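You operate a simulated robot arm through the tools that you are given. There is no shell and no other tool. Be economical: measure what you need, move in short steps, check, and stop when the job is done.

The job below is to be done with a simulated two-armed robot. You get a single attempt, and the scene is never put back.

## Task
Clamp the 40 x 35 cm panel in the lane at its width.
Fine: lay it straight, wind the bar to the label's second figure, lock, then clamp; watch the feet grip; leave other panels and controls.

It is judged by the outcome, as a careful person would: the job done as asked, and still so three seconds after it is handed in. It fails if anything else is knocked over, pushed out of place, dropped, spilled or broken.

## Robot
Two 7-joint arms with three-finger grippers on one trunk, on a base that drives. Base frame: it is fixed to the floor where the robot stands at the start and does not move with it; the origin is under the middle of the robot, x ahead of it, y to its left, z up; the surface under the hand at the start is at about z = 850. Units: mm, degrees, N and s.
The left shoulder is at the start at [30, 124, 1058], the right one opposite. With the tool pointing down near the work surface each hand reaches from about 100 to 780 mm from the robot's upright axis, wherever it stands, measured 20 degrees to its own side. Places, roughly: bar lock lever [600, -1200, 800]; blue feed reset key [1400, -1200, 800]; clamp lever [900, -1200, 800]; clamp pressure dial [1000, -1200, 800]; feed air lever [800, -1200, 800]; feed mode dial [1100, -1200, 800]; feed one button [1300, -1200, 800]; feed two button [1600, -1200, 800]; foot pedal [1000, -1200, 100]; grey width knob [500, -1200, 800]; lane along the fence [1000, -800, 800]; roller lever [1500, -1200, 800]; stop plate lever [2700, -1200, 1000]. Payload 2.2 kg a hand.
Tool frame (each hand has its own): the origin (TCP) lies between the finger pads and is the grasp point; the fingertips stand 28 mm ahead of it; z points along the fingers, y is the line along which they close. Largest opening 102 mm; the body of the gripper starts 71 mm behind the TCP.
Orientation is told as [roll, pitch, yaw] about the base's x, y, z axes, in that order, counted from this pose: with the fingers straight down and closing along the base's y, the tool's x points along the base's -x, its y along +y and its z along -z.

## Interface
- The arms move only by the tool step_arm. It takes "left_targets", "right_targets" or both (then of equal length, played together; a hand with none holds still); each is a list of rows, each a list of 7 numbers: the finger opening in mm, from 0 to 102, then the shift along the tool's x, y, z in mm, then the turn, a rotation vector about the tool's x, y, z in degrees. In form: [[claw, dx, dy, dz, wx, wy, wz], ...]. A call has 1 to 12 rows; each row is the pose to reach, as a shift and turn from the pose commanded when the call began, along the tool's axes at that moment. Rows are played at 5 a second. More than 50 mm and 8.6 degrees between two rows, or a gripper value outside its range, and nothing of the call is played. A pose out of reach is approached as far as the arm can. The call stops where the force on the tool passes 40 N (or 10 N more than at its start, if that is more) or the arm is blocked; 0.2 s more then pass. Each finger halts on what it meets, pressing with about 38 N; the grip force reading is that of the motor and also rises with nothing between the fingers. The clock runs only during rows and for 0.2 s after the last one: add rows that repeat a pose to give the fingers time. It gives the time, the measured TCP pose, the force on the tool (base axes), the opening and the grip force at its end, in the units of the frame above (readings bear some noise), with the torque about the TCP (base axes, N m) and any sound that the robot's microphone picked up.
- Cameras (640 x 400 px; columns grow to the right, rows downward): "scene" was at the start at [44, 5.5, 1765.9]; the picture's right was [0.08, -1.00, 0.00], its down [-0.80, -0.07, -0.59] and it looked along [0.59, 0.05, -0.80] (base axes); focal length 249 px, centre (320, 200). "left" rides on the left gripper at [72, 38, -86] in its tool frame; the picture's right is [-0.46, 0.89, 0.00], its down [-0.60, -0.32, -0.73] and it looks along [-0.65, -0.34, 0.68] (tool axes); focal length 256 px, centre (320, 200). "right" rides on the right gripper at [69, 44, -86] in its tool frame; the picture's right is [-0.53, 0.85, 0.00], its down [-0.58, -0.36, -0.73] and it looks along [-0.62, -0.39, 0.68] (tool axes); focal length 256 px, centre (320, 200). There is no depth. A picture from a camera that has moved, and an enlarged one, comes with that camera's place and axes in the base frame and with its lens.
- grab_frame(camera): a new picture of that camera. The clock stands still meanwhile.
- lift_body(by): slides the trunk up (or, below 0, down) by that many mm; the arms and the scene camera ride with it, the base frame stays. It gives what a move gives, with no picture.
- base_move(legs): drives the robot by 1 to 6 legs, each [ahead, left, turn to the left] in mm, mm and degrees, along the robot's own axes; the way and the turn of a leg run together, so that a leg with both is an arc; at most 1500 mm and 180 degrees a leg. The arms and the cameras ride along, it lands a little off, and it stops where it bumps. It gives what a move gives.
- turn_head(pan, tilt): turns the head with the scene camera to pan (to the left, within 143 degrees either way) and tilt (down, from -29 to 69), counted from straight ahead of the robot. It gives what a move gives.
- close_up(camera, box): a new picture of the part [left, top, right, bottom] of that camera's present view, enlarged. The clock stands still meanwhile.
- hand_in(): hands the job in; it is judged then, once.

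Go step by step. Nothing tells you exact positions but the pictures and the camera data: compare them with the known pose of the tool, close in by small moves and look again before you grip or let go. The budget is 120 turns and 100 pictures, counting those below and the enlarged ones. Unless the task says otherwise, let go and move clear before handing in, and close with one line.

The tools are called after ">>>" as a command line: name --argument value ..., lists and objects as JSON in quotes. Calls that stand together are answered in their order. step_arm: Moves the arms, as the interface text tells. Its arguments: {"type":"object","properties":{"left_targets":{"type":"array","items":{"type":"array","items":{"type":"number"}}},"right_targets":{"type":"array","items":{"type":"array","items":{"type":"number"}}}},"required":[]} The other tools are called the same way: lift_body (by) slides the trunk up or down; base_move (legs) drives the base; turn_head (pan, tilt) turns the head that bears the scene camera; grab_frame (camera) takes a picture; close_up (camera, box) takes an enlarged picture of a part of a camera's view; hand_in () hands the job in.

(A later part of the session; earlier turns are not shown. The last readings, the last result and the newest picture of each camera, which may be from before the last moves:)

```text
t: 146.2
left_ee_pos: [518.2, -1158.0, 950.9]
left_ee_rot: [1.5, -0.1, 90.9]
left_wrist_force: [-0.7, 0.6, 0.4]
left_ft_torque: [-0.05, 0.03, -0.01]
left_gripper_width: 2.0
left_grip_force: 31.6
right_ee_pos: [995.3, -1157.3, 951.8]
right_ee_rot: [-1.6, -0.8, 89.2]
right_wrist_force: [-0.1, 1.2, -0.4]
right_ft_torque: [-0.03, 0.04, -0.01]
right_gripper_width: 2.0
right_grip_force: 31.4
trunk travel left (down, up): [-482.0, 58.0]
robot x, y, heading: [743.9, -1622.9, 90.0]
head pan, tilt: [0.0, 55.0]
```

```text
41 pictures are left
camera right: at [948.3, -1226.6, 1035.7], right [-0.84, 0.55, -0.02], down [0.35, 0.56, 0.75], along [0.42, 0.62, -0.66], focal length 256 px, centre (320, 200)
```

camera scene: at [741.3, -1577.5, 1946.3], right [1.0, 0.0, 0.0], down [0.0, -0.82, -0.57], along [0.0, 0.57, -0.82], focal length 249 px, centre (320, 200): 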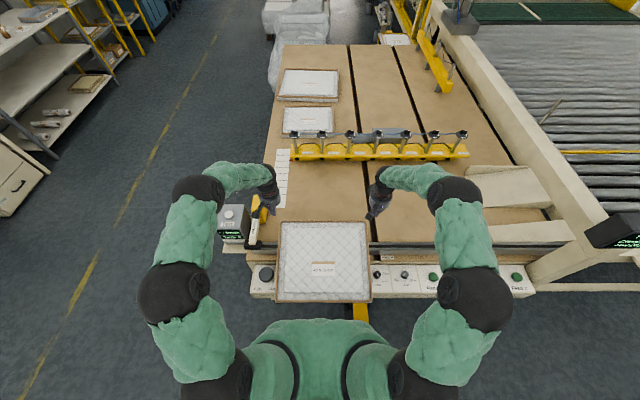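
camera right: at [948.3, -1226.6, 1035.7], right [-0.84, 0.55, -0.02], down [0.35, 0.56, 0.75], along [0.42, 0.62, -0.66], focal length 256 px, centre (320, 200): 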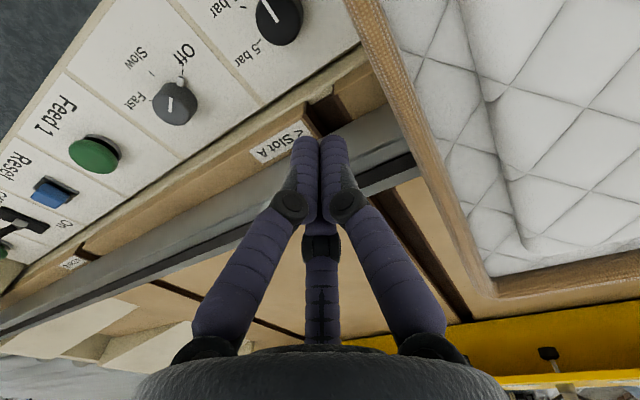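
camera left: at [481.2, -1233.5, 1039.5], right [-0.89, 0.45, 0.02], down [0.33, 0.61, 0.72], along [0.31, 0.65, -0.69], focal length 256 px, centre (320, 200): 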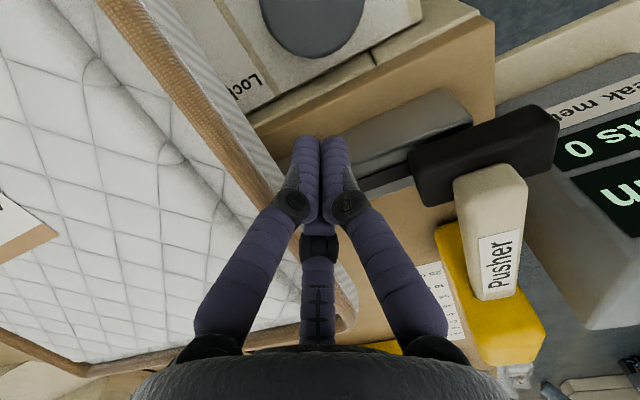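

Both hands hang beside the ends with clear room. I lower to mid-thickness and squeeze to about 20–30 N.

>>> step_arm --left_targets '[[0, 0, 0, 25, 0, 0, 0], [0, 0, 0, 45, 0, 0, 0], [0, 0, -12, 45, 0, 0, 0], [0, 0, -18, 45, 0, 0, 0], [0, 0, -21, 45, 0, 0, 0], [0, 0, -22.5, 45, 0, 0, 0], [0, 0, -24, 45, 0, 0, 0], [0, 0, -25, 45, 0, 0, 0], [0, 0, -26, 45, 0, 0, 0]]' --right_targets '[[0, 0, 0, 25, 0, 0, 0], [0, 0, 0, 45, 0, 0, 0], [0, 0, 15, 45, 0, 0, 0], [0, 0, 22, 45, 0, 0, 0], [0, 0, 25, 45, 0, 0, 0], [0, 0, 26.5, 45, 0, 0, 0], [0, 0, 28, 45, 0, 0, 0], [0, 0, 29, 45, 0, 0, 0], [0, 0, 30, 45, 0, 0, 0]]'

>>> grab_frame --camera "left"

```text
t: 147.5
left_ee_pos: [531.7, -1156.0, 908.1]
left_ee_rot: [1.8, -0.3, 91.2]
left_wrist_force: [-3.0, 0.1, 0.0]
left_ft_torque: [0.01, -0.08, 0.05]
left_gripper_width: 2.3
left_grip_force: 31.1
right_ee_pos: [975.8, -1153.9, 907.0]
right_ee_rot: [-1.9, -0.9, 89.0]
right_wrist_force: [1.6, -0.7, 0.8]
right_ft_torque: [0.03, 0.1, 0.0]
right_gripper_width: 1.8
right_grip_force: 32.0
trunk travel left (down, up): [-482.0, 58.0]
robot x, y, heading: [744.1, -1621.5, 89.9]
head pan, tilt: [0.0, 55.0]
stopped in row 6 (left hand): the force on the tool passed its limit at 44 N (the readings are from after the stop); the commanded pose is now the measured one
```

```text
40 pictures are left
camera left: at [497.5, -1229.8, 996.2], right [-0.89, 0.45, 0.03], down [0.33, 0.61, 0.72], along [0.3, 0.66, -0.69], focal length 256 px, centre (320, 200)
```

left: 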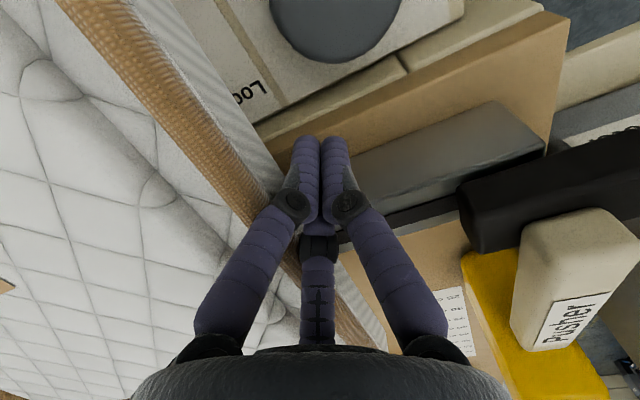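

The contact is on the knuckles, so the panel's end lies a bit higher than I took it. I raise 12 mm and squeeze again.

>>> step_arm --left_targets '[[0, 0, 4, 0, 0, 0, 0], [0, 0, 4, -13, 0, 0, 0], [0, 0, -3, -13, 0, 0, 0], [0, 0, -6, -13, 0, 0, 0], [0, 0, -8, -13, 0, 0, 0], [0, 0, -9, -13, 0, 0, 0], [0, 0, -10, -13, 0, 0, 0], [0, 0, -11, -13, 0, 0, 0]]' --right_targets '[[0, 0, -4, 0, 0, 0, 0], [0, 0, -4, -13, 0, 0, 0], [0, 0, 3, -13, 0, 0, 0], [0, 0, 6, -13, 0, 0, 0], [0, 0, 7, -13, 0, 0, 0], [0, 0, 8, -13, 0, 0, 0], [0, 0, 9, -13, 0, 0, 0], [0, 0, 10, -13, 0, 0, 0]]'

```text
t: 149.2
left_ee_pos: [538.6, -1152.8, 921.5]
left_ee_rot: [2.0, -0.4, 91.4]
left_wrist_force: [-6.7, -0.8, -1.4]
left_ft_torque: [0.0, -0.12, 0.02]
left_gripper_width: 2.4
left_grip_force: 31.3
right_ee_pos: [970.8, -1151.5, 922.2]
right_ee_rot: [-2.2, -1.2, 88.7]
right_wrist_force: [6.2, -0.7, 0.2]
right_ft_torque: [-0.04, 0.1, -0.01]
right_gripper_width: 2.1
right_grip_force: 31.4
trunk travel left (down, up): [-482.0, 58.0]
robot x, y, heading: [740.3, -1618.4, 90.0]
head pan, tilt: [0.0, 55.0]
stopped in row 8 (left hand): the force on the tool passed its limit at 42 N (the readings are from after the stop); the commanded pose is now the measured one
```

>>> step_arm --left_targets '[[0, 0, -1, 0, 0, 0, 0], [0, 0, -2, 0, 0, 0, 0], [0, 0, -2, 0, 0, 0, 0]]' --right_targets '[[0, 0, 1, 0, 0, 0, 0], [0, 0, 2, 0, 0, 0, 0], [0, 0, 2, 0, 0, 0, 0]]'

>>> lift_body --by 50

>>> close_up --camera "scene" --box '[230, 190, 450, 328]'

```text
t: 150.0
left_ee_pos: [539.1, -1152.5, 921.8]
left_ee_rot: [2.1, -0.5, 91.5]
left_wrist_force: [-26.9, 0.3, -1.3]
left_ft_torque: [-0.01, -0.46, 0.03]
left_gripper_width: 2.1
left_grip_force: 31.3
right_ee_pos: [970.1, -1148.7, 921.8]
right_ee_rot: [-2.2, -1.2, 88.7]
right_wrist_force: [27.0, -0.3, -0.3]
right_ft_torque: [-0.02, 0.41, -0.02]
right_gripper_width: 2.0
right_grip_force: 31.4
trunk travel left (down, up): [-482.0, 58.0]
robot x, y, heading: [743.5, -1621.5, 89.9]
head pan, tilt: [0.0, 55.0]
```

```text
t: 150.9
left_ee_pos: [539.8, -1152.1, 971.0]
left_ee_rot: [2.0, -0.5, 91.4]
left_wrist_force: [-40.0, -0.8, -0.8]
left_ft_torque: [0.03, -0.68, 0.07]
left_gripper_width: 2.0
left_grip_force: 30.7
right_ee_pos: [969.6, -1150.5, 971.3]
right_ee_rot: [-2.3, -1.1, 88.8]
right_wrist_force: [39.2, -0.4, -1.9]
right_ft_torque: [-0.02, 0.59, -0.02]
right_gripper_width: 1.9
right_grip_force: 31.3
trunk travel left (down, up): [-532.0, 8.0]
robot x, y, heading: [738.7, -1619.9, 90.1]
head pan, tilt: [0.0, 55.0]
```

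```text
2.90 times, centred on (340, 259) of scene
camera zoom: at [741.3, -1578.5, 1996.2], right [1.0, 0.0, 0.0], down [0.0, -0.82, -0.57], along [0.0, 0.57, -0.82], focal length 722 px, centre (262, 29)
```

zoom: 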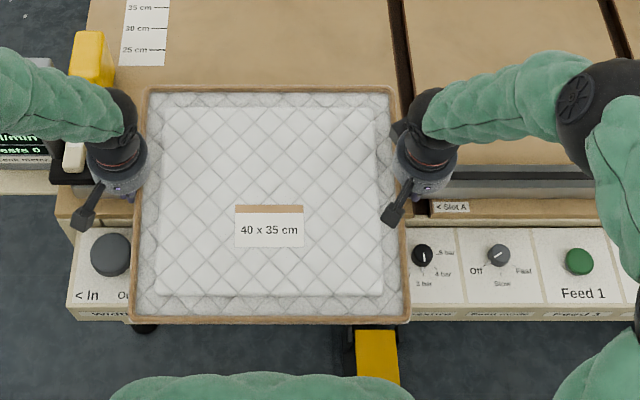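

Lifted again. I now move both hands straight ahead 262 mm over the lane, compensating their slight yaw so they stay parallel.

>>> step_arm --left_targets '[[0, -10, 0.3, 0, 0, 0, 0], [0, -30, -0.4, 0, 0, 0, 0], [0, -52, -1, 0, 0, 0, 0], [0, -75, -1.6, 1, 0, 0, 0], [0, -98, -2.2, 1, 0, 0, 0], [0, -121, -2.7, 1, 0, 0, 0], [0, -140, -3.2, 1, 0, 0, 0]]' --right_targets '[[0, -10, -0.3, 0, 0, 0, 0], [0, -30, 0.3, 0, 0, 0, 0], [0, -52, 0.8, 1, 0, 0, 0], [0, -75, 1.3, 1, 0, 0, 0], [0, -98, 1.8, 2, 0, 0, 0], [0, -121, 2.3, 2, 0, 0, 0], [0, -140, 2.7, 3, 0, 0, 0]]'

```text
t: 152.6
left_ee_pos: [540.9, -1011.9, 971.1]
left_ee_rot: [1.9, -0.3, 91.2]
left_wrist_force: [-18.1, 0.2, -1.8]
left_ft_torque: [-0.02, -0.27, 0.01]
left_gripper_width: 2.3
left_grip_force: 31.3
right_ee_pos: [971.6, -1010.5, 970.0]
right_ee_rot: [-2.1, -1.0, 88.8]
right_wrist_force: [17.5, 0.0, -1.9]
right_ft_torque: [0.02, 0.18, 0.02]
right_gripper_width: 1.9
right_grip_force: 31.4
trunk travel left (down, up): [-532.0, 8.0]
robot x, y, heading: [741.6, -1621.4, 89.7]
head pan, tilt: [0.0, 55.0]
```

>>> step_arm --left_targets '[[0, 0, -0.8, 0, 0, 0, 0], [0, -15, -1.2, 0, 0, 0, 0], [0, -35, -1.7, 0, 0, 0, 0], [0, -57, -2.2, 0, 0, 0, 0], [0, -80, -2.7, 0, 0, 0, 0], [0, -102, -3.2, 1, 0, 0, 0], [0, -120, -3.6, 1, 0, 0, 0]]' --right_targets '[[0, 0, 0.8, 0, 0, 0, 0], [0, -15, 1.1, 0, 0, 0, 0], [0, -35, 1.5, 1, 0, 0, 0], [0, -57, 2, 1, 0, 0, 0], [0, -80, 2.5, 1, 0, 0, 0], [0, -102, 2.9, 2, 0, 0, 0], [0, -120, 3.3, 2, 0, 0, 0]]'

>>> grab_frame --camera "scene"

>>> grab_frame --camera "left"

```text
t: 154.2
left_ee_pos: [538.5, -905.3, 976.1]
left_ee_rot: [2.2, -0.7, 91.6]
left_wrist_force: [-28.6, -1.1, 0.0]
left_ft_torque: [0.04, -0.39, -0.09]
left_gripper_width: 2.1
left_grip_force: 31.6
left hand out of reach, approached as far as the arm can: row 7
right_ee_pos: [968.7, -905.2, 974.3]
right_ee_rot: [-2.2, -1.3, 88.6]
right_wrist_force: [28.4, 0.8, -1.7]
right_ft_torque: [0.02, 0.31, -0.02]
right_gripper_width: 2.1
right_grip_force: 31.9
right hand out of reach, approached as far as the arm can: row 7
trunk travel left (down, up): [-532.0, 8.0]
robot x, y, heading: [741.2, -1618.3, 90.0]
head pan, tilt: [0.0, 55.0]
```

```text
38 pictures are left
camera scene: at [741.8, -1579.8, 1996.5], right [1.0, 0.0, 0.0], down [0.0, -0.82, -0.57], along [0.0, 0.57, -0.82], focal length 249 px, centre (320, 200)
```

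scene: 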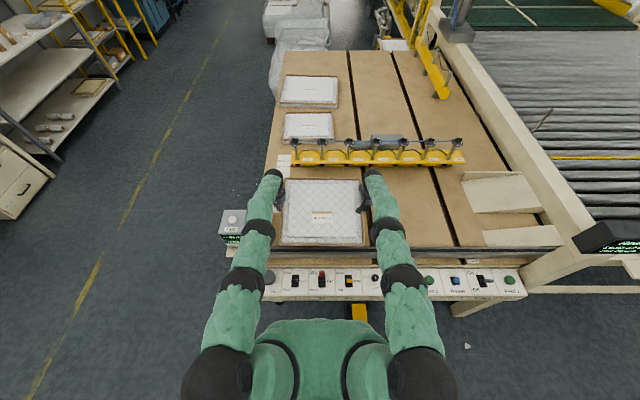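

```text
37 pictures are left
camera left: at [505.3, -980.8, 1064.1], right [-0.9, 0.44, 0.04], down [0.33, 0.6, 0.73], along [0.3, 0.66, -0.69], focal length 256 px, centre (320, 200)
```

left: 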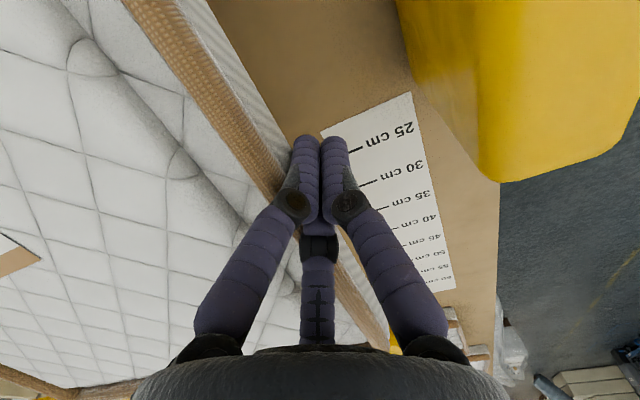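

The panel is over the lane but the arms are at full reach, so I drive 28 mm ahead to clear the fence and then start lowering.

>>> base_move --legs '[[28, 0, 0]]'

>>> lift_body --by -50

>>> close_up --camera "scene" --box '[220, 130, 440, 268]'

```text
t: 155.0
left_ee_pos: [538.7, -881.8, 974.2]
left_ee_rot: [2.3, -0.5, 91.5]
left_wrist_force: [-30.9, -0.6, -0.3]
left_ft_torque: [0.05, -0.44, -0.05]
left_gripper_width: 2.2
left_grip_force: 31.0
right_ee_pos: [968.3, -879.0, 974.8]
right_ee_rot: [-2.3, -1.0, 88.7]
right_wrist_force: [30.6, -0.3, -0.7]
right_ft_torque: [0.01, 0.29, 0.0]
right_gripper_width: 2.1
right_grip_force: 31.8
trunk travel left (down, up): [-532.0, 8.0]
robot x, y, heading: [739.0, -1595.9, 90.0]
head pan, tilt: [0.0, 55.0]
```

```text
t: 155.9
left_ee_pos: [537.7, -880.0, 923.7]
left_ee_rot: [2.2, -0.4, 91.4]
left_wrist_force: [-5.5, -0.3, -1.3]
left_ft_torque: [0.06, -0.06, -0.02]
left_gripper_width: 2.0
left_grip_force: 31.1
right_ee_pos: [969.2, -879.7, 923.8]
right_ee_rot: [-2.5, -1.1, 88.7]
right_wrist_force: [5.5, 0.0, -0.7]
right_ft_torque: [-0.01, 0.07, 0.0]
right_gripper_width: 2.1
right_grip_force: 31.4
trunk travel left (down, up): [-482.0, 58.0]
robot x, y, heading: [739.3, -1592.6, 90.1]
head pan, tilt: [0.0, 55.0]
```

```text
2.90 times, centred on (330, 199) of scene
camera zoom: at [741.2, -1553.5, 1946.5], right [1.0, 0.0, 0.0], down [0.0, -0.82, -0.57], along [0.0, 0.57, -0.82], focal length 722 px, centre (291, 203)
```

zoom: 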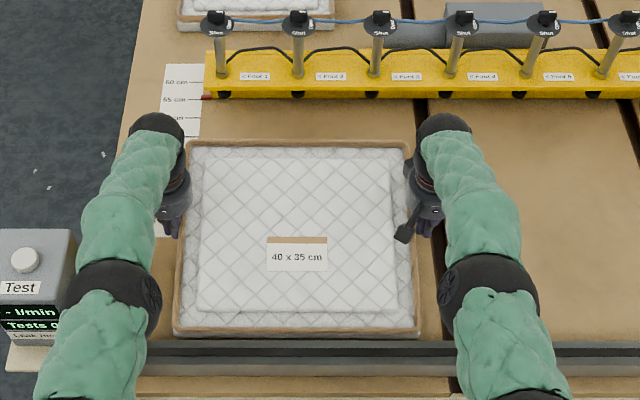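

The panel's near edge is just inside the fence; I lower further onto the table.

>>> lift_body --by -28

>>> close_up --camera "scene" --box '[220, 130, 440, 268]'

```text
t: 156.6
left_ee_pos: [538.6, -879.3, 894.8]
left_ee_rot: [2.2, -0.3, 91.6]
left_wrist_force: [-7.5, -0.1, -1.0]
left_ft_torque: [0.01, -0.05, -0.08]
left_gripper_width: 2.0
left_grip_force: 31.0
right_ee_pos: [968.7, -878.6, 896.7]
right_ee_rot: [-2.3, -0.9, 88.7]
right_wrist_force: [6.6, -0.2, -0.7]
right_ft_torque: [0.02, 0.06, 0.01]
right_gripper_width: 2.4
right_grip_force: 31.5
trunk travel left (down, up): [-454.0, 86.0]
robot x, y, heading: [741.0, -1594.5, 89.9]
head pan, tilt: [0.0, 55.0]
```

```text
2.90 times, centred on (330, 199) of scene
camera zoom: at [741.2, -1552.2, 1918.4], right [1.0, 0.0, 0.0], down [0.0, -0.82, -0.57], along [0.0, 0.57, -0.82], focal length 722 px, centre (291, 203)
```

zoom: 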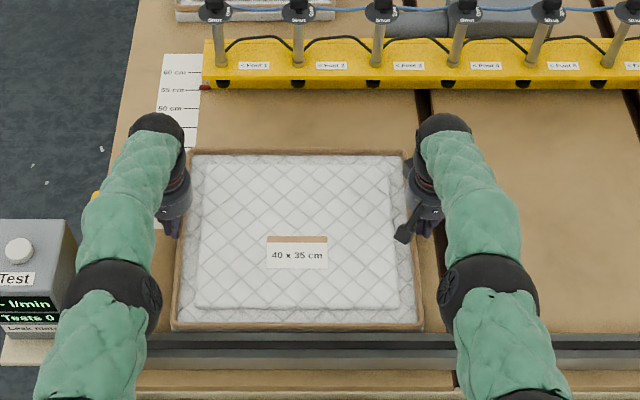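

>>> lift_body --by -8

>>> step_arm --left_targets '[[0, 0, 3, 0, 0, 0, 0], [0, 0, 9, 0, 0, 0, 0], [0, 0, 9, 0, 0, 0, 0]]' --right_targets '[[0, 0, -3, 0, 0, 0, 0], [0, 0, -9, 0, 0, 0, 0], [0, 0, -9, 0, 0, 0, 0]]'

>>> close_up --camera "scene" --box '[220, 130, 440, 268]'

```text
t: 157.2
left_ee_pos: [540.7, -880.5, 887.6]
left_ee_rot: [2.2, -0.4, 91.5]
left_wrist_force: [-6.8, -0.1, -1.1]
left_ft_torque: [0.01, -0.07, -0.07]
left_gripper_width: 2.0
left_grip_force: 31.3
right_ee_pos: [968.6, -878.7, 886.9]
right_ee_rot: [-2.3, -1.1, 88.7]
right_wrist_force: [6.9, -0.2, -1.5]
right_ft_torque: [0.01, 0.06, -0.01]
right_gripper_width: 2.3
right_grip_force: 31.5
trunk travel left (down, up): [-446.0, 94.0]
robot x, y, heading: [744.3, -1591.0, 89.7]
head pan, tilt: [0.0, 55.0]
```

```text
t: 158.0
left_ee_pos: [529.3, -879.9, 887.4]
left_ee_rot: [2.2, -0.4, 91.5]
left_wrist_force: [0.7, 0.4, -0.1]
left_ft_torque: [-0.01, 0.02, -0.01]
left_gripper_width: 2.1
left_grip_force: 31.3
right_ee_pos: [977.3, -879.5, 888.4]
right_ee_rot: [-2.3, -1.1, 88.7]
right_wrist_force: [-0.5, 0.4, -0.1]
right_ft_torque: [-0.01, 0.0, -0.03]
right_gripper_width: 2.2
right_grip_force: 31.2
trunk travel left (down, up): [-446.0, 94.0]
robot x, y, heading: [738.4, -1594.3, 89.8]
head pan, tilt: [0.0, 55.0]
```

```text
2.90 times, centred on (330, 199) of scene
camera zoom: at [741.3, -1551.9, 1910.4], right [1.0, 0.0, 0.0], down [0.0, -0.82, -0.57], along [0.0, 0.57, -0.82], focal length 722 px, centre (291, 203)
```

zoom: 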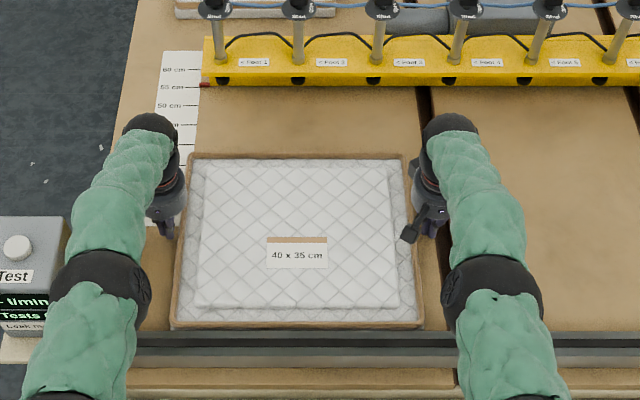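

The panel lies flat in the lane (x ≈ 550–948), about 6 mm off the fence. I'll squeeze lightly and draw it up against the fence.

>>> step_arm --left_targets '[[0, 0, -8, 0, 0, 0, 0], [0, 0, -11, 0, 0, 0, 0], [0, 0, -12, 0, 0, 0, 0], [0, 3, -12, 0, 0, 0, 0], [0, 6, -12, 0, 0, 0, 0], [0, 9, -12, 0, 0, 0, 0], [0, 11, -12, 0, 0, 0, 0]]' --right_targets '[[0, 0, 7, 0, 0, 0, 0], [0, 0, 10, 0, 0, 0, 0], [0, 0, 11, 0, 0, 0, 0], [0, 3, 11, 0, 0, 0, 0], [0, 6, 11, 0, 0, 0, 0], [0, 9, 11, 0, 0, 0, 0], [0, 11, 11, 0, 0, 0, 0]]'

>>> close_up --camera "scene" --box '[220, 130, 440, 268]'

```text
t: 159.6
left_ee_pos: [539.4, -887.5, 887.3]
left_ee_rot: [2.3, -0.6, 91.5]
left_wrist_force: [-27.0, 6.5, -3.4]
left_ft_torque: [-0.13, -0.21, -0.18]
left_gripper_width: 1.8
left_grip_force: 31.1
right_ee_pos: [967.0, -886.5, 887.5]
right_ee_rot: [-2.5, -1.3, 88.8]
right_wrist_force: [24.3, 5.9, 2.4]
right_ft_torque: [-0.05, 0.24, -0.08]
right_gripper_width: 2.2
right_grip_force: 31.2
trunk travel left (down, up): [-446.0, 94.0]
robot x, y, heading: [742.2, -1595.6, 90.2]
head pan, tilt: [0.0, 55.0]
```

```text
2.90 times, centred on (330, 199) of scene
camera zoom: at [740.7, -1550.1, 1910.3], right [1.0, 0.0, 0.0], down [0.0, -0.82, -0.57], along [0.0, 0.57, -0.82], focal length 722 px, centre (291, 203)
```

zoom: 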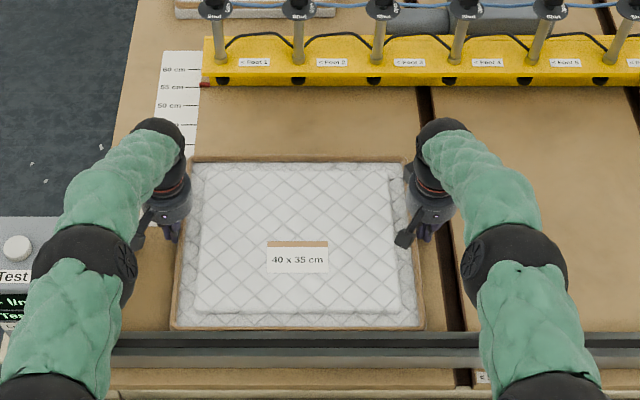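

>>> step_arm --left_targets '[[0, 3, 0, 0, 0, 0, 0], [0, 6, 0, 0, 0, 0, 0], [0, 9, 0, 0, 0, 0, 0], [0, 9, 0, 0, 0, 0, 0]]' --right_targets '[[0, 3, 0, 0, 0, 0, 0], [0, 6, 0, 0, 0, 0, 0], [0, 9, 0, 0, 0, 0, 0], [0, 9, 0, 0, 0, 0, 0]]'

>>> close_up --camera "scene" --box '[260, 180, 400, 268]'

```text
t: 160.4
left_ee_pos: [539.0, -896.3, 892.0]
left_ee_rot: [2.4, -1.0, 91.5]
left_wrist_force: [0.2, 0.4, 0.0]
left_ft_torque: [0.01, -0.01, -0.04]
left_gripper_width: 2.1
left_grip_force: 31.4
right_ee_pos: [968.1, -894.2, 891.3]
right_ee_rot: [-2.5, -1.9, 88.6]
right_wrist_force: [0.1, -0.8, 0.7]
right_ft_torque: [0.05, 0.03, 0.01]
right_gripper_width: 1.9
right_grip_force: 31.6
trunk travel left (down, up): [-446.0, 94.0]
robot x, y, heading: [742.8, -1592.2, 90.4]
head pan, tilt: [0.0, 55.0]
stopped in row 3 (left hand): the force on the tool passed its limit at 41 N (the readings are from after the stop); the commanded pose is now the measured one
```

```text
4.55 times, centred on (330, 224) of scene
camera zoom: at [741.3, -1555.1, 1910.5], right [1.0, 0.0, 0.0], down [0.0, -0.82, -0.57], along [0.0, 0.57, -0.82], focal length 1133 px, centre (274, 91)
```

zoom: 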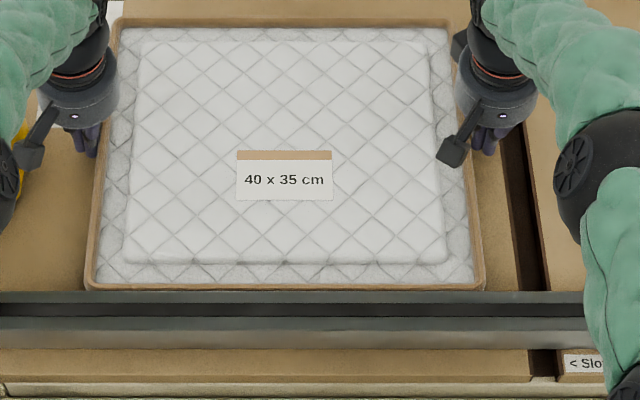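

The panel is now against the fence and parallel. I open the squeeze, raise both hands and draw them back.

>>> step_arm --left_targets '[[0, 0, 6, 0, 0, 0, 0], [0, 0, 14, 0, 0, 0, 0], [0, 0, 14, -45, 0, 0, 0], [0, 0, 14, -90, 0, 0, 0], [0, 0, 14, -135, 0, 0, 0], [30, 45, 14, -150, 0, 0, 0], [60, 90, 14, -150, 0, 0, 0], [100, 135, 14, -150, 0, 0, 0], [100, 180, 14, -150, 0, 0, 0], [100, 225, 14, -150, 0, 0, 0], [100, 265, 14, -150, 0, 0, 0]]' --right_targets '[[0, 0, -6, 0, 0, 0, 0], [0, 0, -14, 0, 0, 0, 0], [0, 0, -14, -45, 0, 0, 0], [0, 0, -14, -90, 0, 0, 0], [0, 0, -14, -135, 0, 0, 0], [0, 45, -14, -150, 0, 0, 0], [0, 90, -14, -150, 0, 0, 0], [0, 135, -14, -150, 0, 0, 0], [0, 180, -14, -150, 0, 0, 0], [0, 225, -14, -150, 0, 0, 0], [0, 265, -14, -150, 0, 0, 0]]'

>>> grab_frame --camera "scene"

>>> close_up --camera "scene" --box '[240, 240, 420, 350]'

```text
t: 162.8
left_ee_pos: [537.8, -1162.7, 1035.8]
left_ee_rot: [2.4, -1.1, 91.6]
left_wrist_force: [1.1, -1.0, 0.1]
left_ft_torque: [0.1, 0.01, 0.01]
left_gripper_width: 99.9
left_grip_force: 0.1
right_ee_pos: [966.6, -1163.7, 1039.5]
right_ee_rot: [-2.5, -1.8, 88.5]
right_wrist_force: [0.6, 0.0, 0.7]
right_ft_torque: [0.06, 0.0, 0.01]
right_gripper_width: 2.2
right_grip_force: 31.0
trunk travel left (down, up): [-446.0, 94.0]
robot x, y, heading: [739.9, -1590.9, 90.2]
head pan, tilt: [0.0, 55.0]
```

```text
31 pictures are left
camera scene: at [741.4, -1555.9, 1910.5], right [1.0, 0.0, 0.0], down [0.0, -0.82, -0.58], along [0.0, 0.58, -0.82], focal length 249 px, centre (320, 200)
```

scene: 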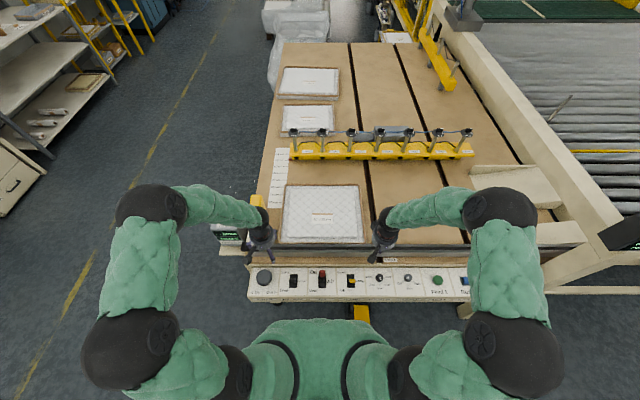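

```text
3.56 times, centred on (330, 295) of scene
camera zoom: at [741.4, -1555.9, 1910.5], right [1.0, 0.0, 0.0], down [0.0, -0.82, -0.58], along [0.0, 0.58, -0.82], focal length 886 px, centre (284, -138)
```

zoom: 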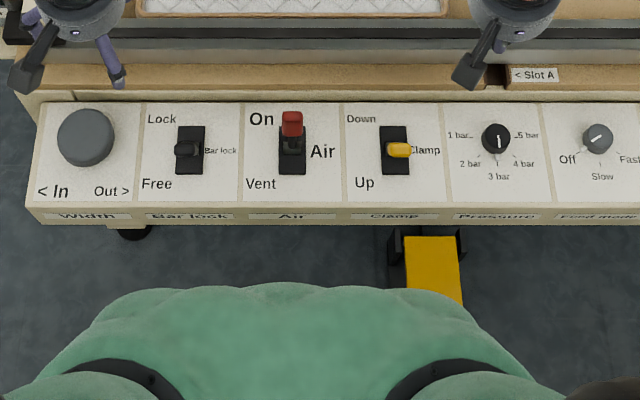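

Controls look untouched; I check pressure dial and levers closely, and find the knob's exact place.

>>> close_up --camera "scene" --box '[285, 262, 405, 300]'

```text
5.33 times, centred on (345, 281) of scene
camera zoom: at [741.4, -1555.9, 1910.5], right [1.0, 0.0, 0.0], down [0.0, -0.82, -0.58], along [0.0, 0.58, -0.82], focal length 1329 px, centre (187, -232)
```

zoom: 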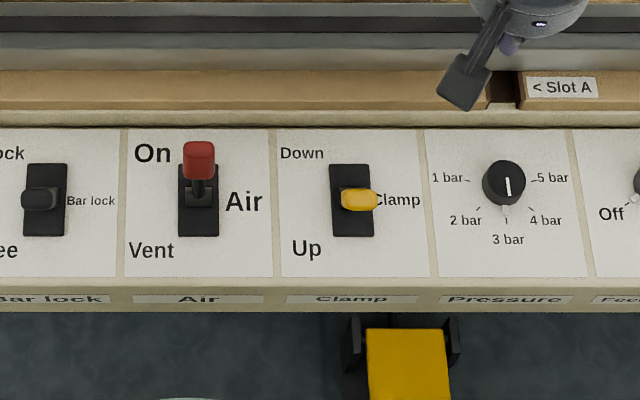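

Pressure at 3 bar, clamp Up, lock Free, air On. The width knob is near (500, -1210), about 70 mm across; I bring the open left hand over it.

>>> step_arm --left_targets '[[102, 15, 13, 30, 0.8, 0.4, 0], [102, 31, 26, 60, 1.6, 0.8, 0], [102, 47, 38, 95, 2.4, 1.1, 0], [102, 47, 38, 120, 2.4, 1.1, 0]]'

>>> grab_frame --camera "left"

>>> close_up --camera "scene" --box '[230, 230, 320, 310]'

```text
t: 163.8
left_ee_pos: [496.9, -1209.3, 915.9]
left_ee_rot: [0.0, 0.2, 91.6]
left_wrist_force: [1.3, 0.2, 0.8]
left_ft_torque: [0.04, 0.0, -0.02]
left_gripper_width: 102.2
left_grip_force: 0.0
right_ee_pos: [967.3, -1160.3, 1038.2]
right_ee_rot: [-2.5, -1.9, 88.6]
right_wrist_force: [-0.2, 0.4, -0.1]
right_ft_torque: [-0.03, -0.01, 0.03]
right_gripper_width: 2.0
right_grip_force: 31.5
trunk travel left (down, up): [-446.0, 94.0]
robot x, y, heading: [740.1, -1593.7, 90.0]
head pan, tilt: [0.0, 55.0]
```

```text
28 pictures are left
camera left: at [459.9, -1283.3, 1004.3], right [-0.9, 0.44, 0.0], down [0.3, 0.61, 0.73], along [0.32, 0.65, -0.68], focal length 256 px, centre (320, 200)
```

left: 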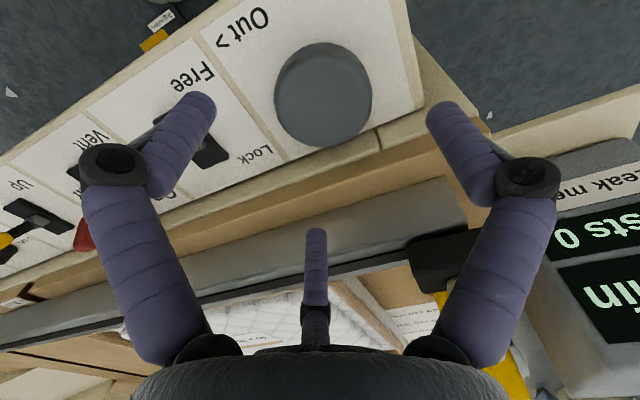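

```text
5.00 times, centred on (275, 270) of scene
camera zoom: at [741.7, -1551.3, 1910.4], right [1.0, 0.0, 0.0], down [0.0, -0.82, -0.57], along [0.0, 0.57, -0.82], focal length 1246 px, centre (545, -150)
```

zoom: 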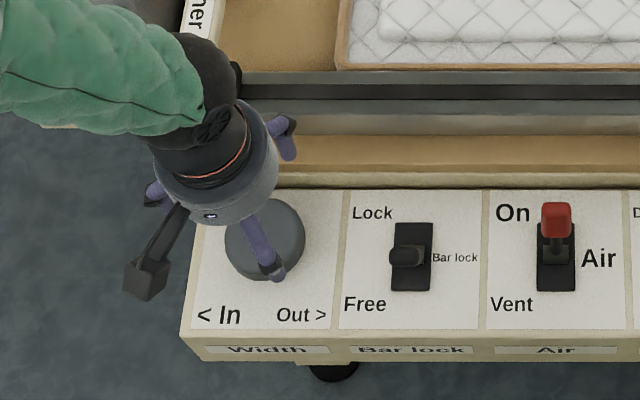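

The knob centre is about (496, -1206), top near z 818, and the hand is centred within 3 mm. I go down around it and look.

>>> step_arm --left_targets '[[102, -3, 0, 35, 0, 0, 0], [102, -3, 0, 65, 0, 0, 0], [102, -3, 0, 80, 0, 0, 0], [102, -3, 0, 84, 0, 0, 0]]'

>>> grab_frame --camera "left"

```text
t: 164.8
left_ee_pos: [498.5, -1206.2, 832.4]
left_ee_rot: [0.0, 0.2, 91.6]
left_wrist_force: [0.3, -0.2, 0.3]
left_ft_torque: [-0.02, -0.03, 0.0]
left_gripper_width: 102.1
left_grip_force: 0.0
right_ee_pos: [966.0, -1160.2, 1038.4]
right_ee_rot: [-2.6, -1.8, 88.6]
right_wrist_force: [-0.1, -0.2, 0.0]
right_ft_torque: [0.01, -0.02, 0.01]
right_gripper_width: 2.2
right_grip_force: 31.6
trunk travel left (down, up): [-446.0, 94.0]
robot x, y, heading: [741.3, -1593.8, 89.9]
head pan, tilt: [0.0, 55.0]
```

```text
26 pictures are left
camera left: at [460.8, -1280.9, 920.5], right [-0.9, 0.44, 0.0], down [0.3, 0.61, 0.73], along [0.32, 0.65, -0.68], focal length 256 px, centre (320, 200)
```

left: 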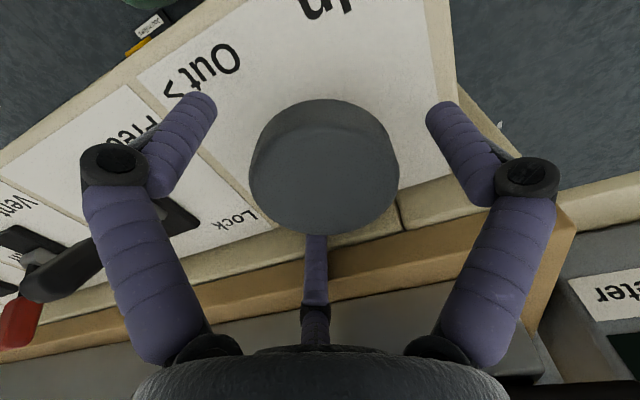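

Fingers surround the knob. I close on it and turn 34° to the left ("< In"), then check the bar's pointer.

>>> step_arm --left_targets '[[70, 0, 0, 0, 0, 0, 0], [55, 0, 0, 0, 0, 0, 0], [55, 0, 0, 0, 0, 0, 0], [55, 0, 0, 0, 0, 0, -8.5], [55, 0, 0, 0, 0, 0, -17], [55, 0, 0, 0, 0, 0, -25.5], [55, 0, 0, 0, 0, 0, -34]]'

>>> close_up --camera "scene" --box '[240, 110, 380, 290]'

```text
t: 166.4
left_ee_pos: [496.3, -1205.1, 832.9]
left_ee_rot: [0.0, 0.1, 125.8]
left_wrist_force: [-8.7, -0.3, 4.3]
left_ft_torque: [0.76, 0.3, -0.08]
left_gripper_width: 66.4
left_grip_force: 45.3
right_ee_pos: [965.0, -1160.6, 1038.8]
right_ee_rot: [-2.6, -1.8, 88.6]
right_wrist_force: [-0.6, -0.2, -0.3]
right_ft_torque: [-0.03, -0.03, -0.05]
right_gripper_width: 2.0
right_grip_force: 31.4
trunk travel left (down, up): [-446.0, 94.0]
robot x, y, heading: [740.9, -1592.7, 90.2]
head pan, tilt: [0.0, 55.0]
```

```text
2.22 times, centred on (310, 200) of scene
camera zoom: at [740.3, -1552.0, 1910.3], right [1.0, 0.0, 0.0], down [0.0, -0.82, -0.57], along [0.0, 0.57, -0.82], focal length 554 px, centre (342, 200)
```

zoom: 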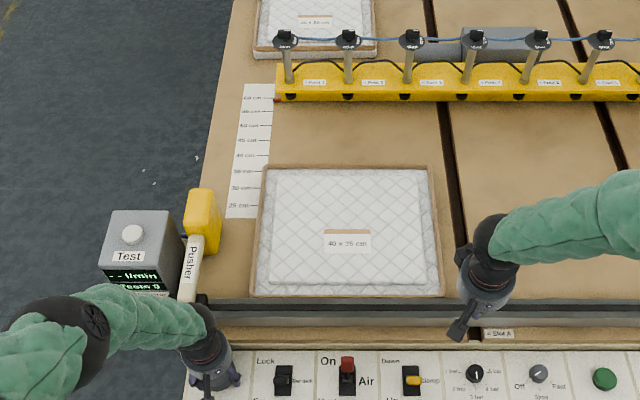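

>>> close_up --camera "scene" --box '[275, 125, 325, 165]'

```text
10.00 times, centred on (300, 145) of scene
camera zoom: at [740.3, -1552.0, 1910.3], right [1.0, 0.0, 0.0], down [0.0, -0.82, -0.57], along [0.0, 0.57, -0.82], focal length 2492 px, centre (520, 750)
```

zoom: 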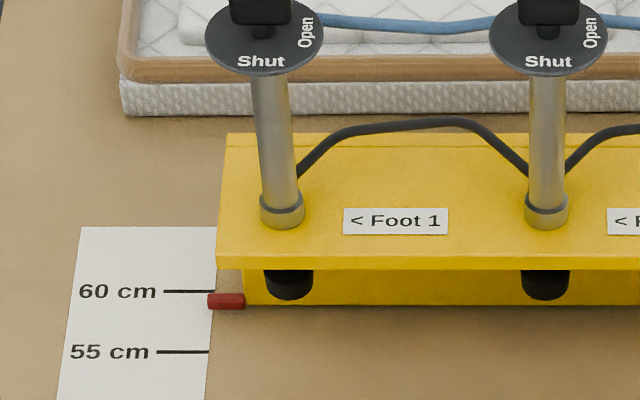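

Turning left moved the bar out to 59.2 cm (about 1.24 mm per degree), so In is to the right. I turn the knob 94° right now.

>>> step_arm --left_targets '[[55, 0, 0, 0, 0, 0, 8.5], [55, 0, 0, 0, 0, 0, 17], [55, 0, 0, 0, 0, 0, 25.5], [55, 0, 0, 0, 0, 0, 34], [55, 0, 0, 0, 0, 0, 42.5], [55, 0, 0, 0, 0, 0, 51], [55, 0, 0, 0, 0, 0, 59.5], [55, 0, 0, 0, 0, 0, 68], [55, 0, 0, 0, 0, 0, 76.5], [55, 0, 0, 0, 0, 0, 85], [55, 0, 0, 0, 0, 0, 93.5]]'

>>> close_up --camera "scene" --box '[270, 120, 390, 220]'

```text
t: 168.8
left_ee_pos: [497.3, -1205.9, 832.2]
left_ee_rot: [-0.1, 0.0, 32.0]
left_wrist_force: [-10.6, 2.0, 10.5]
left_ft_torque: [-0.75, 0.23, 0.18]
left_gripper_width: 66.7
left_grip_force: 44.8
right_ee_pos: [965.5, -1160.9, 1037.5]
right_ee_rot: [-2.6, -1.8, 88.7]
right_wrist_force: [-1.1, 0.1, -0.5]
right_ft_torque: [-0.02, 0.02, 0.0]
right_gripper_width: 2.1
right_grip_force: 31.5
trunk travel left (down, up): [-446.0, 94.0]
robot x, y, heading: [742.6, -1593.1, 90.0]
head pan, tilt: [0.0, 55.0]
```

```text
4.00 times, centred on (330, 170) of scene
camera zoom: at [740.3, -1551.9, 1910.5], right [1.0, 0.0, 0.0], down [0.0, -0.82, -0.57], along [0.0, 0.57, -0.82], focal length 997 px, centre (280, 320)
```

zoom: 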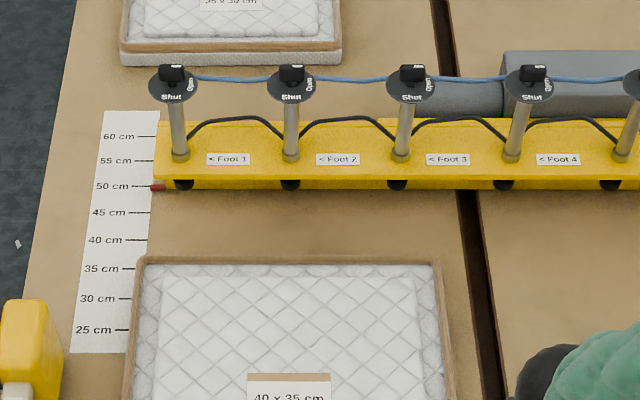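

Pointer now at 49.8 cm, about 1.0 mm per degree. I open, swing the hand back 93°, re-grip and turn again.

>>> step_arm --left_targets '[[102, 0, 0, 0, 0, 0, 0], [102, 0, 0, 0, 0, 0, -8.5], [102, 0, 0, 0, 0, 0, -17], [102, 0, 0, 0, 0, 0, -25.5], [102, 0, 0, 0, 0, 0, -34], [102, 0, 0, 0, 0, 0, -42.5], [102, 0, 0, 0, 0, 0, -51], [102, 0, 0, 0, 0, 0, -59.5], [102, 0, 0, 0, 0, 0, -68], [102, 0, 0, 0, 0, 0, -76.5], [102, 0, 0, 0, 0, 0, -85], [102, 0, 0, 0, 0, 0, -93.5]]'

>>> step_arm --left_targets '[[55, 0, 0, 0, 0, 0, 0], [55, 0, 0, 0, 0, 0, 0], [55, 0, 0, 0, 0, 0, 8.5], [55, 0, 0, 0, 0, 0, 17], [55, 0, 0, 0, 0, 0, 25.5], [55, 0, 0, 0, 0, 0, 34], [55, 0, 0, 0, 0, 0, 42.5], [55, 0, 0, 0, 0, 0, 51], [55, 0, 0, 0, 0, 0, 59.5], [55, 0, 0, 0, 0, 0, 68], [55, 0, 0, 0, 0, 0, 76.5], [55, 0, 0, 0, 0, 0, 85]]'

>>> close_up --camera "scene" --box '[270, 120, 390, 220]'

```text
t: 171.4
left_ee_pos: [496.9, -1204.3, 835.1]
left_ee_rot: [0.0, 0.0, 125.8]
left_wrist_force: [4.0, -4.0, 5.2]
left_ft_torque: [0.34, 0.05, -0.19]
left_gripper_width: 100.4
left_grip_force: 0.1
right_ee_pos: [966.5, -1160.3, 1037.9]
right_ee_rot: [-2.5, -1.8, 88.7]
right_wrist_force: [-0.1, 0.2, -0.3]
right_ft_torque: [0.01, 0.05, 0.04]
right_gripper_width: 1.8
right_grip_force: 31.4
trunk travel left (down, up): [-446.0, 94.0]
robot x, y, heading: [739.4, -1593.9, 90.4]
head pan, tilt: [0.0, 55.0]
```

```text
t: 174.0
left_ee_pos: [497.2, -1204.2, 833.8]
left_ee_rot: [0.0, 0.0, 40.4]
left_wrist_force: [-16.3, -1.5, 6.1]
left_ft_torque: [-0.2, 0.73, 0.01]
left_gripper_width: 66.7
left_grip_force: 45.0
right_ee_pos: [964.4, -1161.7, 1038.4]
right_ee_rot: [-2.5, -1.8, 88.6]
right_wrist_force: [1.0, -0.3, 0.2]
right_ft_torque: [-0.02, 0.02, 0.0]
right_gripper_width: 2.0
right_grip_force: 32.2
trunk travel left (down, up): [-446.0, 94.0]
robot x, y, heading: [742.8, -1592.0, 90.1]
head pan, tilt: [0.0, 55.0]
```

```text
4.00 times, centred on (330, 170) of scene
camera zoom: at [739.5, -1552.1, 1910.4], right [1.0, 0.0, 0.0], down [0.0, -0.82, -0.57], along [0.0, 0.57, -0.82], focal length 997 px, centre (280, 320)
```

zoom: 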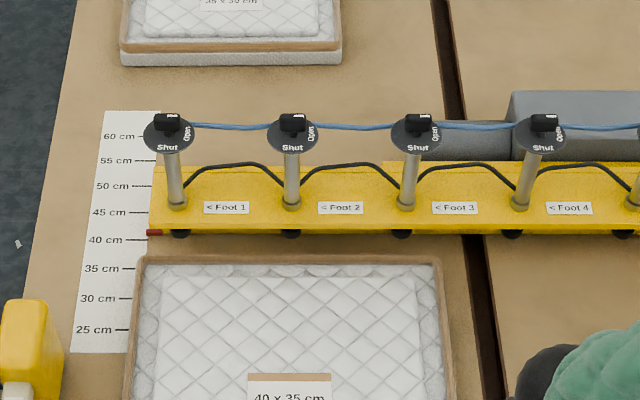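

Pointer at 41.4 cm. One more re-grip; I'll turn 55° to about 36 cm and then creep.

>>> step_arm --left_targets '[[102, 0, 0, 0, 0, 0, 0], [102, 0, 0, 0, 0, 0, -8.5], [102, 0, 0, 0, 0, 0, -17], [102, 0, 0, 0, 0, 0, -25.5], [102, 0, 0, 0, 0, 0, -34], [102, 0, 0, 0, 0, 0, -42.5], [102, 0, 0, 0, 0, 0, -51], [102, 0, 0, 0, 0, 0, -59.5], [102, 0, 0, 0, 0, 0, -68], [102, 0, 0, 0, 0, 0, -76.5]]'

>>> step_arm --left_targets '[[55, 0, 0, 0, 0, 0, 0], [55, 0, 0, 0, 0, 0, 0], [55, 0, 0, 0, 0, 0, 8.5], [55, 0, 0, 0, 0, 0, 17], [55, 0, 0, 0, 0, 0, 25.5], [55, 0, 0, 0, 0, 0, 34], [55, 0, 0, 0, 0, 0, 42.5], [55, 0, 0, 0, 0, 0, 51], [55, 0, 0, 0, 0, 0, 55], [55, 0, 0, 0, 0, 0, 55]]'

>>> close_up --camera "scene" --box '[275, 160, 345, 220]'

```text
t: 176.2
left_ee_pos: [497.5, -1207.7, 832.5]
left_ee_rot: [0.2, 0.2, 117.3]
left_wrist_force: [4.1, -10.9, 1.6]
left_ft_torque: [0.3, 0.09, -0.36]
left_gripper_width: 98.8
left_grip_force: 0.0
right_ee_pos: [966.8, -1161.5, 1037.9]
right_ee_rot: [-2.4, -1.8, 88.6]
right_wrist_force: [-0.6, -0.6, 0.0]
right_ft_torque: [-0.02, 0.0, -0.02]
right_gripper_width: 2.1
right_grip_force: 31.5
trunk travel left (down, up): [-446.0, 94.0]
robot x, y, heading: [740.5, -1591.7, 89.8]
head pan, tilt: [0.0, 55.0]
```

```text
t: 178.4
left_ee_pos: [496.2, -1207.3, 833.0]
left_ee_rot: [-0.1, 0.2, 62.0]
left_wrist_force: [-4.1, 0.5, -21.2]
left_ft_torque: [-0.39, 0.21, -0.11]
left_gripper_width: 66.5
left_grip_force: 45.2
right_ee_pos: [966.7, -1159.8, 1037.6]
right_ee_rot: [-2.5, -1.7, 88.7]
right_wrist_force: [0.5, 0.6, -0.8]
right_ft_torque: [0.01, 0.0, 0.01]
right_gripper_width: 2.0
right_grip_force: 32.1
trunk travel left (down, up): [-446.0, 94.0]
robot x, y, heading: [740.1, -1594.5, 90.1]
head pan, tilt: [0.0, 55.0]
```

```text
6.67 times, centred on (310, 190) of scene
camera zoom: at [739.7, -1549.9, 1910.3], right [1.0, 0.0, 0.0], down [0.0, -0.82, -0.57], along [0.0, 0.57, -0.82], focal length 1661 px, centre (387, 267)
```

zoom: 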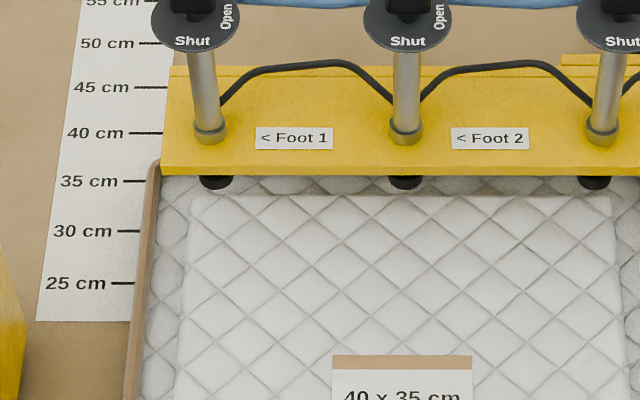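

The bar's lip is now over the panel edge; by the lip's shift it stands at about 35.8 cm. I turn a further 8.5° and measure again.

>>> step_arm --left_targets '[[55, 0, 0, 0, 0, 0, 4], [55, 0, 0, 0, 0, 0, 8.5], [55, 0, 0, 0, 0, 0, 8.5]]'

>>> close_up --camera "scene" --box '[275, 160, 345, 220]'

```text
t: 179.2
left_ee_pos: [495.9, -1206.1, 834.6]
left_ee_rot: [-0.2, 0.1, 53.7]
left_wrist_force: [-6.5, -4.5, -9.1]
left_ft_torque: [-0.45, -0.09, 1.13]
left_gripper_width: 66.6
left_grip_force: 45.3
right_ee_pos: [965.3, -1160.2, 1037.5]
right_ee_rot: [-2.5, -1.8, 88.6]
right_wrist_force: [-0.2, -0.1, 0.3]
right_ft_torque: [0.02, 0.01, -0.02]
right_gripper_width: 2.3
right_grip_force: 31.6
trunk travel left (down, up): [-446.0, 94.0]
robot x, y, heading: [744.0, -1590.3, 89.8]
head pan, tilt: [0.0, 55.0]
```

```text
6.67 times, centred on (310, 190) of scene
camera zoom: at [739.7, -1551.6, 1910.4], right [1.0, 0.0, 0.0], down [0.0, -0.82, -0.57], along [0.0, 0.57, -0.82], focal length 1661 px, centre (387, 267)
```

zoom: 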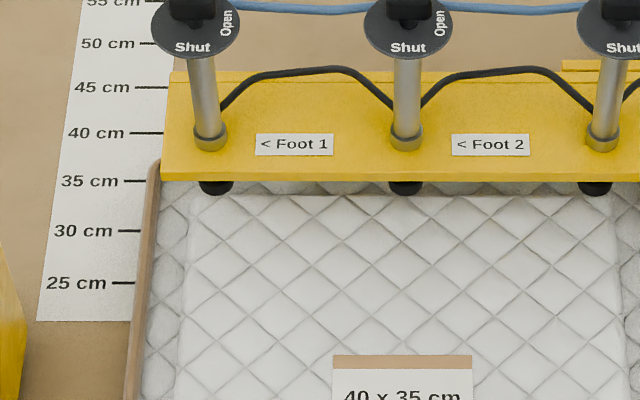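

Resistance rose as the bar met the panel, at about 35 cm. I let go of the knob, raise the hand and look at the pointer from the lane's mouth.

>>> step_arm --left_targets '[[102, 0, 0, 0, 0, 0, 0], [102, 0, 0, 0, 0, 0, 0], [102, 0, 0, -40, 0, 0, -8], [102, 0, 0, -80, 0, 0, -16], [102, 0, 0, -120, 0, 0, -24], [102, 0, 0, -160, 0, 0, -32], [102, 0, 0, -200, 0, 0, -36], [102, 0, 0, -230, 0, 0, -36]]'

>>> step_arm --left_targets '[[102, -45, 3, 0, 0, 0, 0], [102, -90, 6, 0, 0, 0, 0], [102, -135, 9, 0, 0, 0, 0], [102, -180, 12, 0, 0, 0, 0], [102, -215, 15, 0, 0, 0, 0], [102, -245, 17, 0, 0, 0, 0]]'

>>> grab_frame --camera "left"

```text
t: 181.0
left_ee_pos: [498.1, -1204.8, 1063.2]
left_ee_rot: [0.1, 0.2, 89.6]
left_wrist_force: [0.1, 0.2, -0.1]
left_ft_torque: [-0.04, 0.04, 0.03]
left_gripper_width: 102.1
left_grip_force: 0.1
right_ee_pos: [966.6, -1161.1, 1038.4]
right_ee_rot: [-2.5, -1.8, 88.5]
right_wrist_force: [-0.9, -0.1, 0.6]
right_ft_torque: [0.0, 0.0, -0.01]
right_gripper_width: 2.2
right_grip_force: 31.5
trunk travel left (down, up): [-446.0, 94.0]
robot x, y, heading: [739.4, -1595.8, 90.0]
head pan, tilt: [0.0, 55.0]
```

```text
t: 182.4
left_ee_pos: [481.0, -961.1, 1061.4]
left_ee_rot: [-0.1, 0.2, 89.6]
left_wrist_force: [0.1, -0.9, 0.0]
left_ft_torque: [-0.02, 0.01, 0.01]
left_gripper_width: 102.0
left_grip_force: 0.1
right_ee_pos: [966.2, -1158.5, 1037.8]
right_ee_rot: [-2.4, -1.7, 88.6]
right_wrist_force: [-0.4, 0.0, -0.9]
right_ft_torque: [0.01, 0.0, 0.0]
right_gripper_width: 2.2
right_grip_force: 31.5
trunk travel left (down, up): [-446.0, 94.0]
robot x, y, heading: [741.1, -1592.4, 90.2]
head pan, tilt: [0.0, 55.0]
```

```text
19 pictures are left
camera left: at [442.2, -1033.3, 1148.6], right [-0.88, 0.47, 0.0], down [0.32, 0.61, 0.73], along [0.35, 0.64, -0.69], focal length 256 px, centre (320, 200)
```

left: 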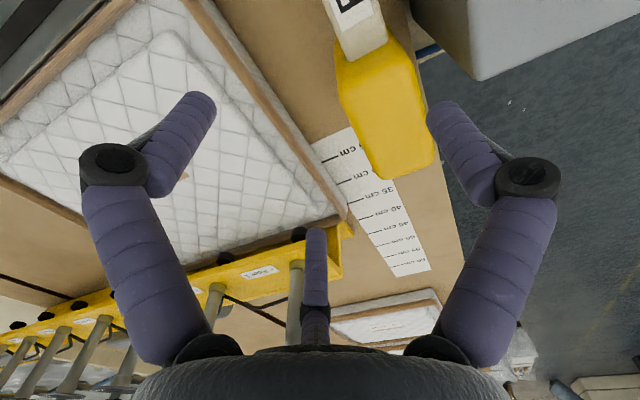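

>>> close_up --camera "left" --box '[310, 165, 390, 265]'

```text
4.00 times, centred on (350, 215) of left
camera zoom: at [442.2, -1033.3, 1148.6], right [-0.88, 0.47, 0.0], down [0.32, 0.61, 0.73], along [0.35, 0.64, -0.69], focal length 1024 px, centre (200, 140)
```

zoom: 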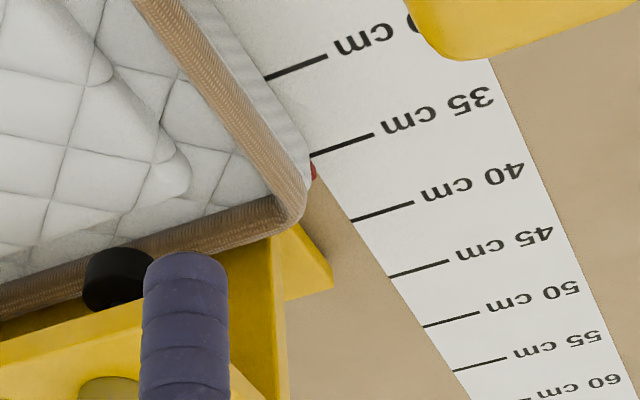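

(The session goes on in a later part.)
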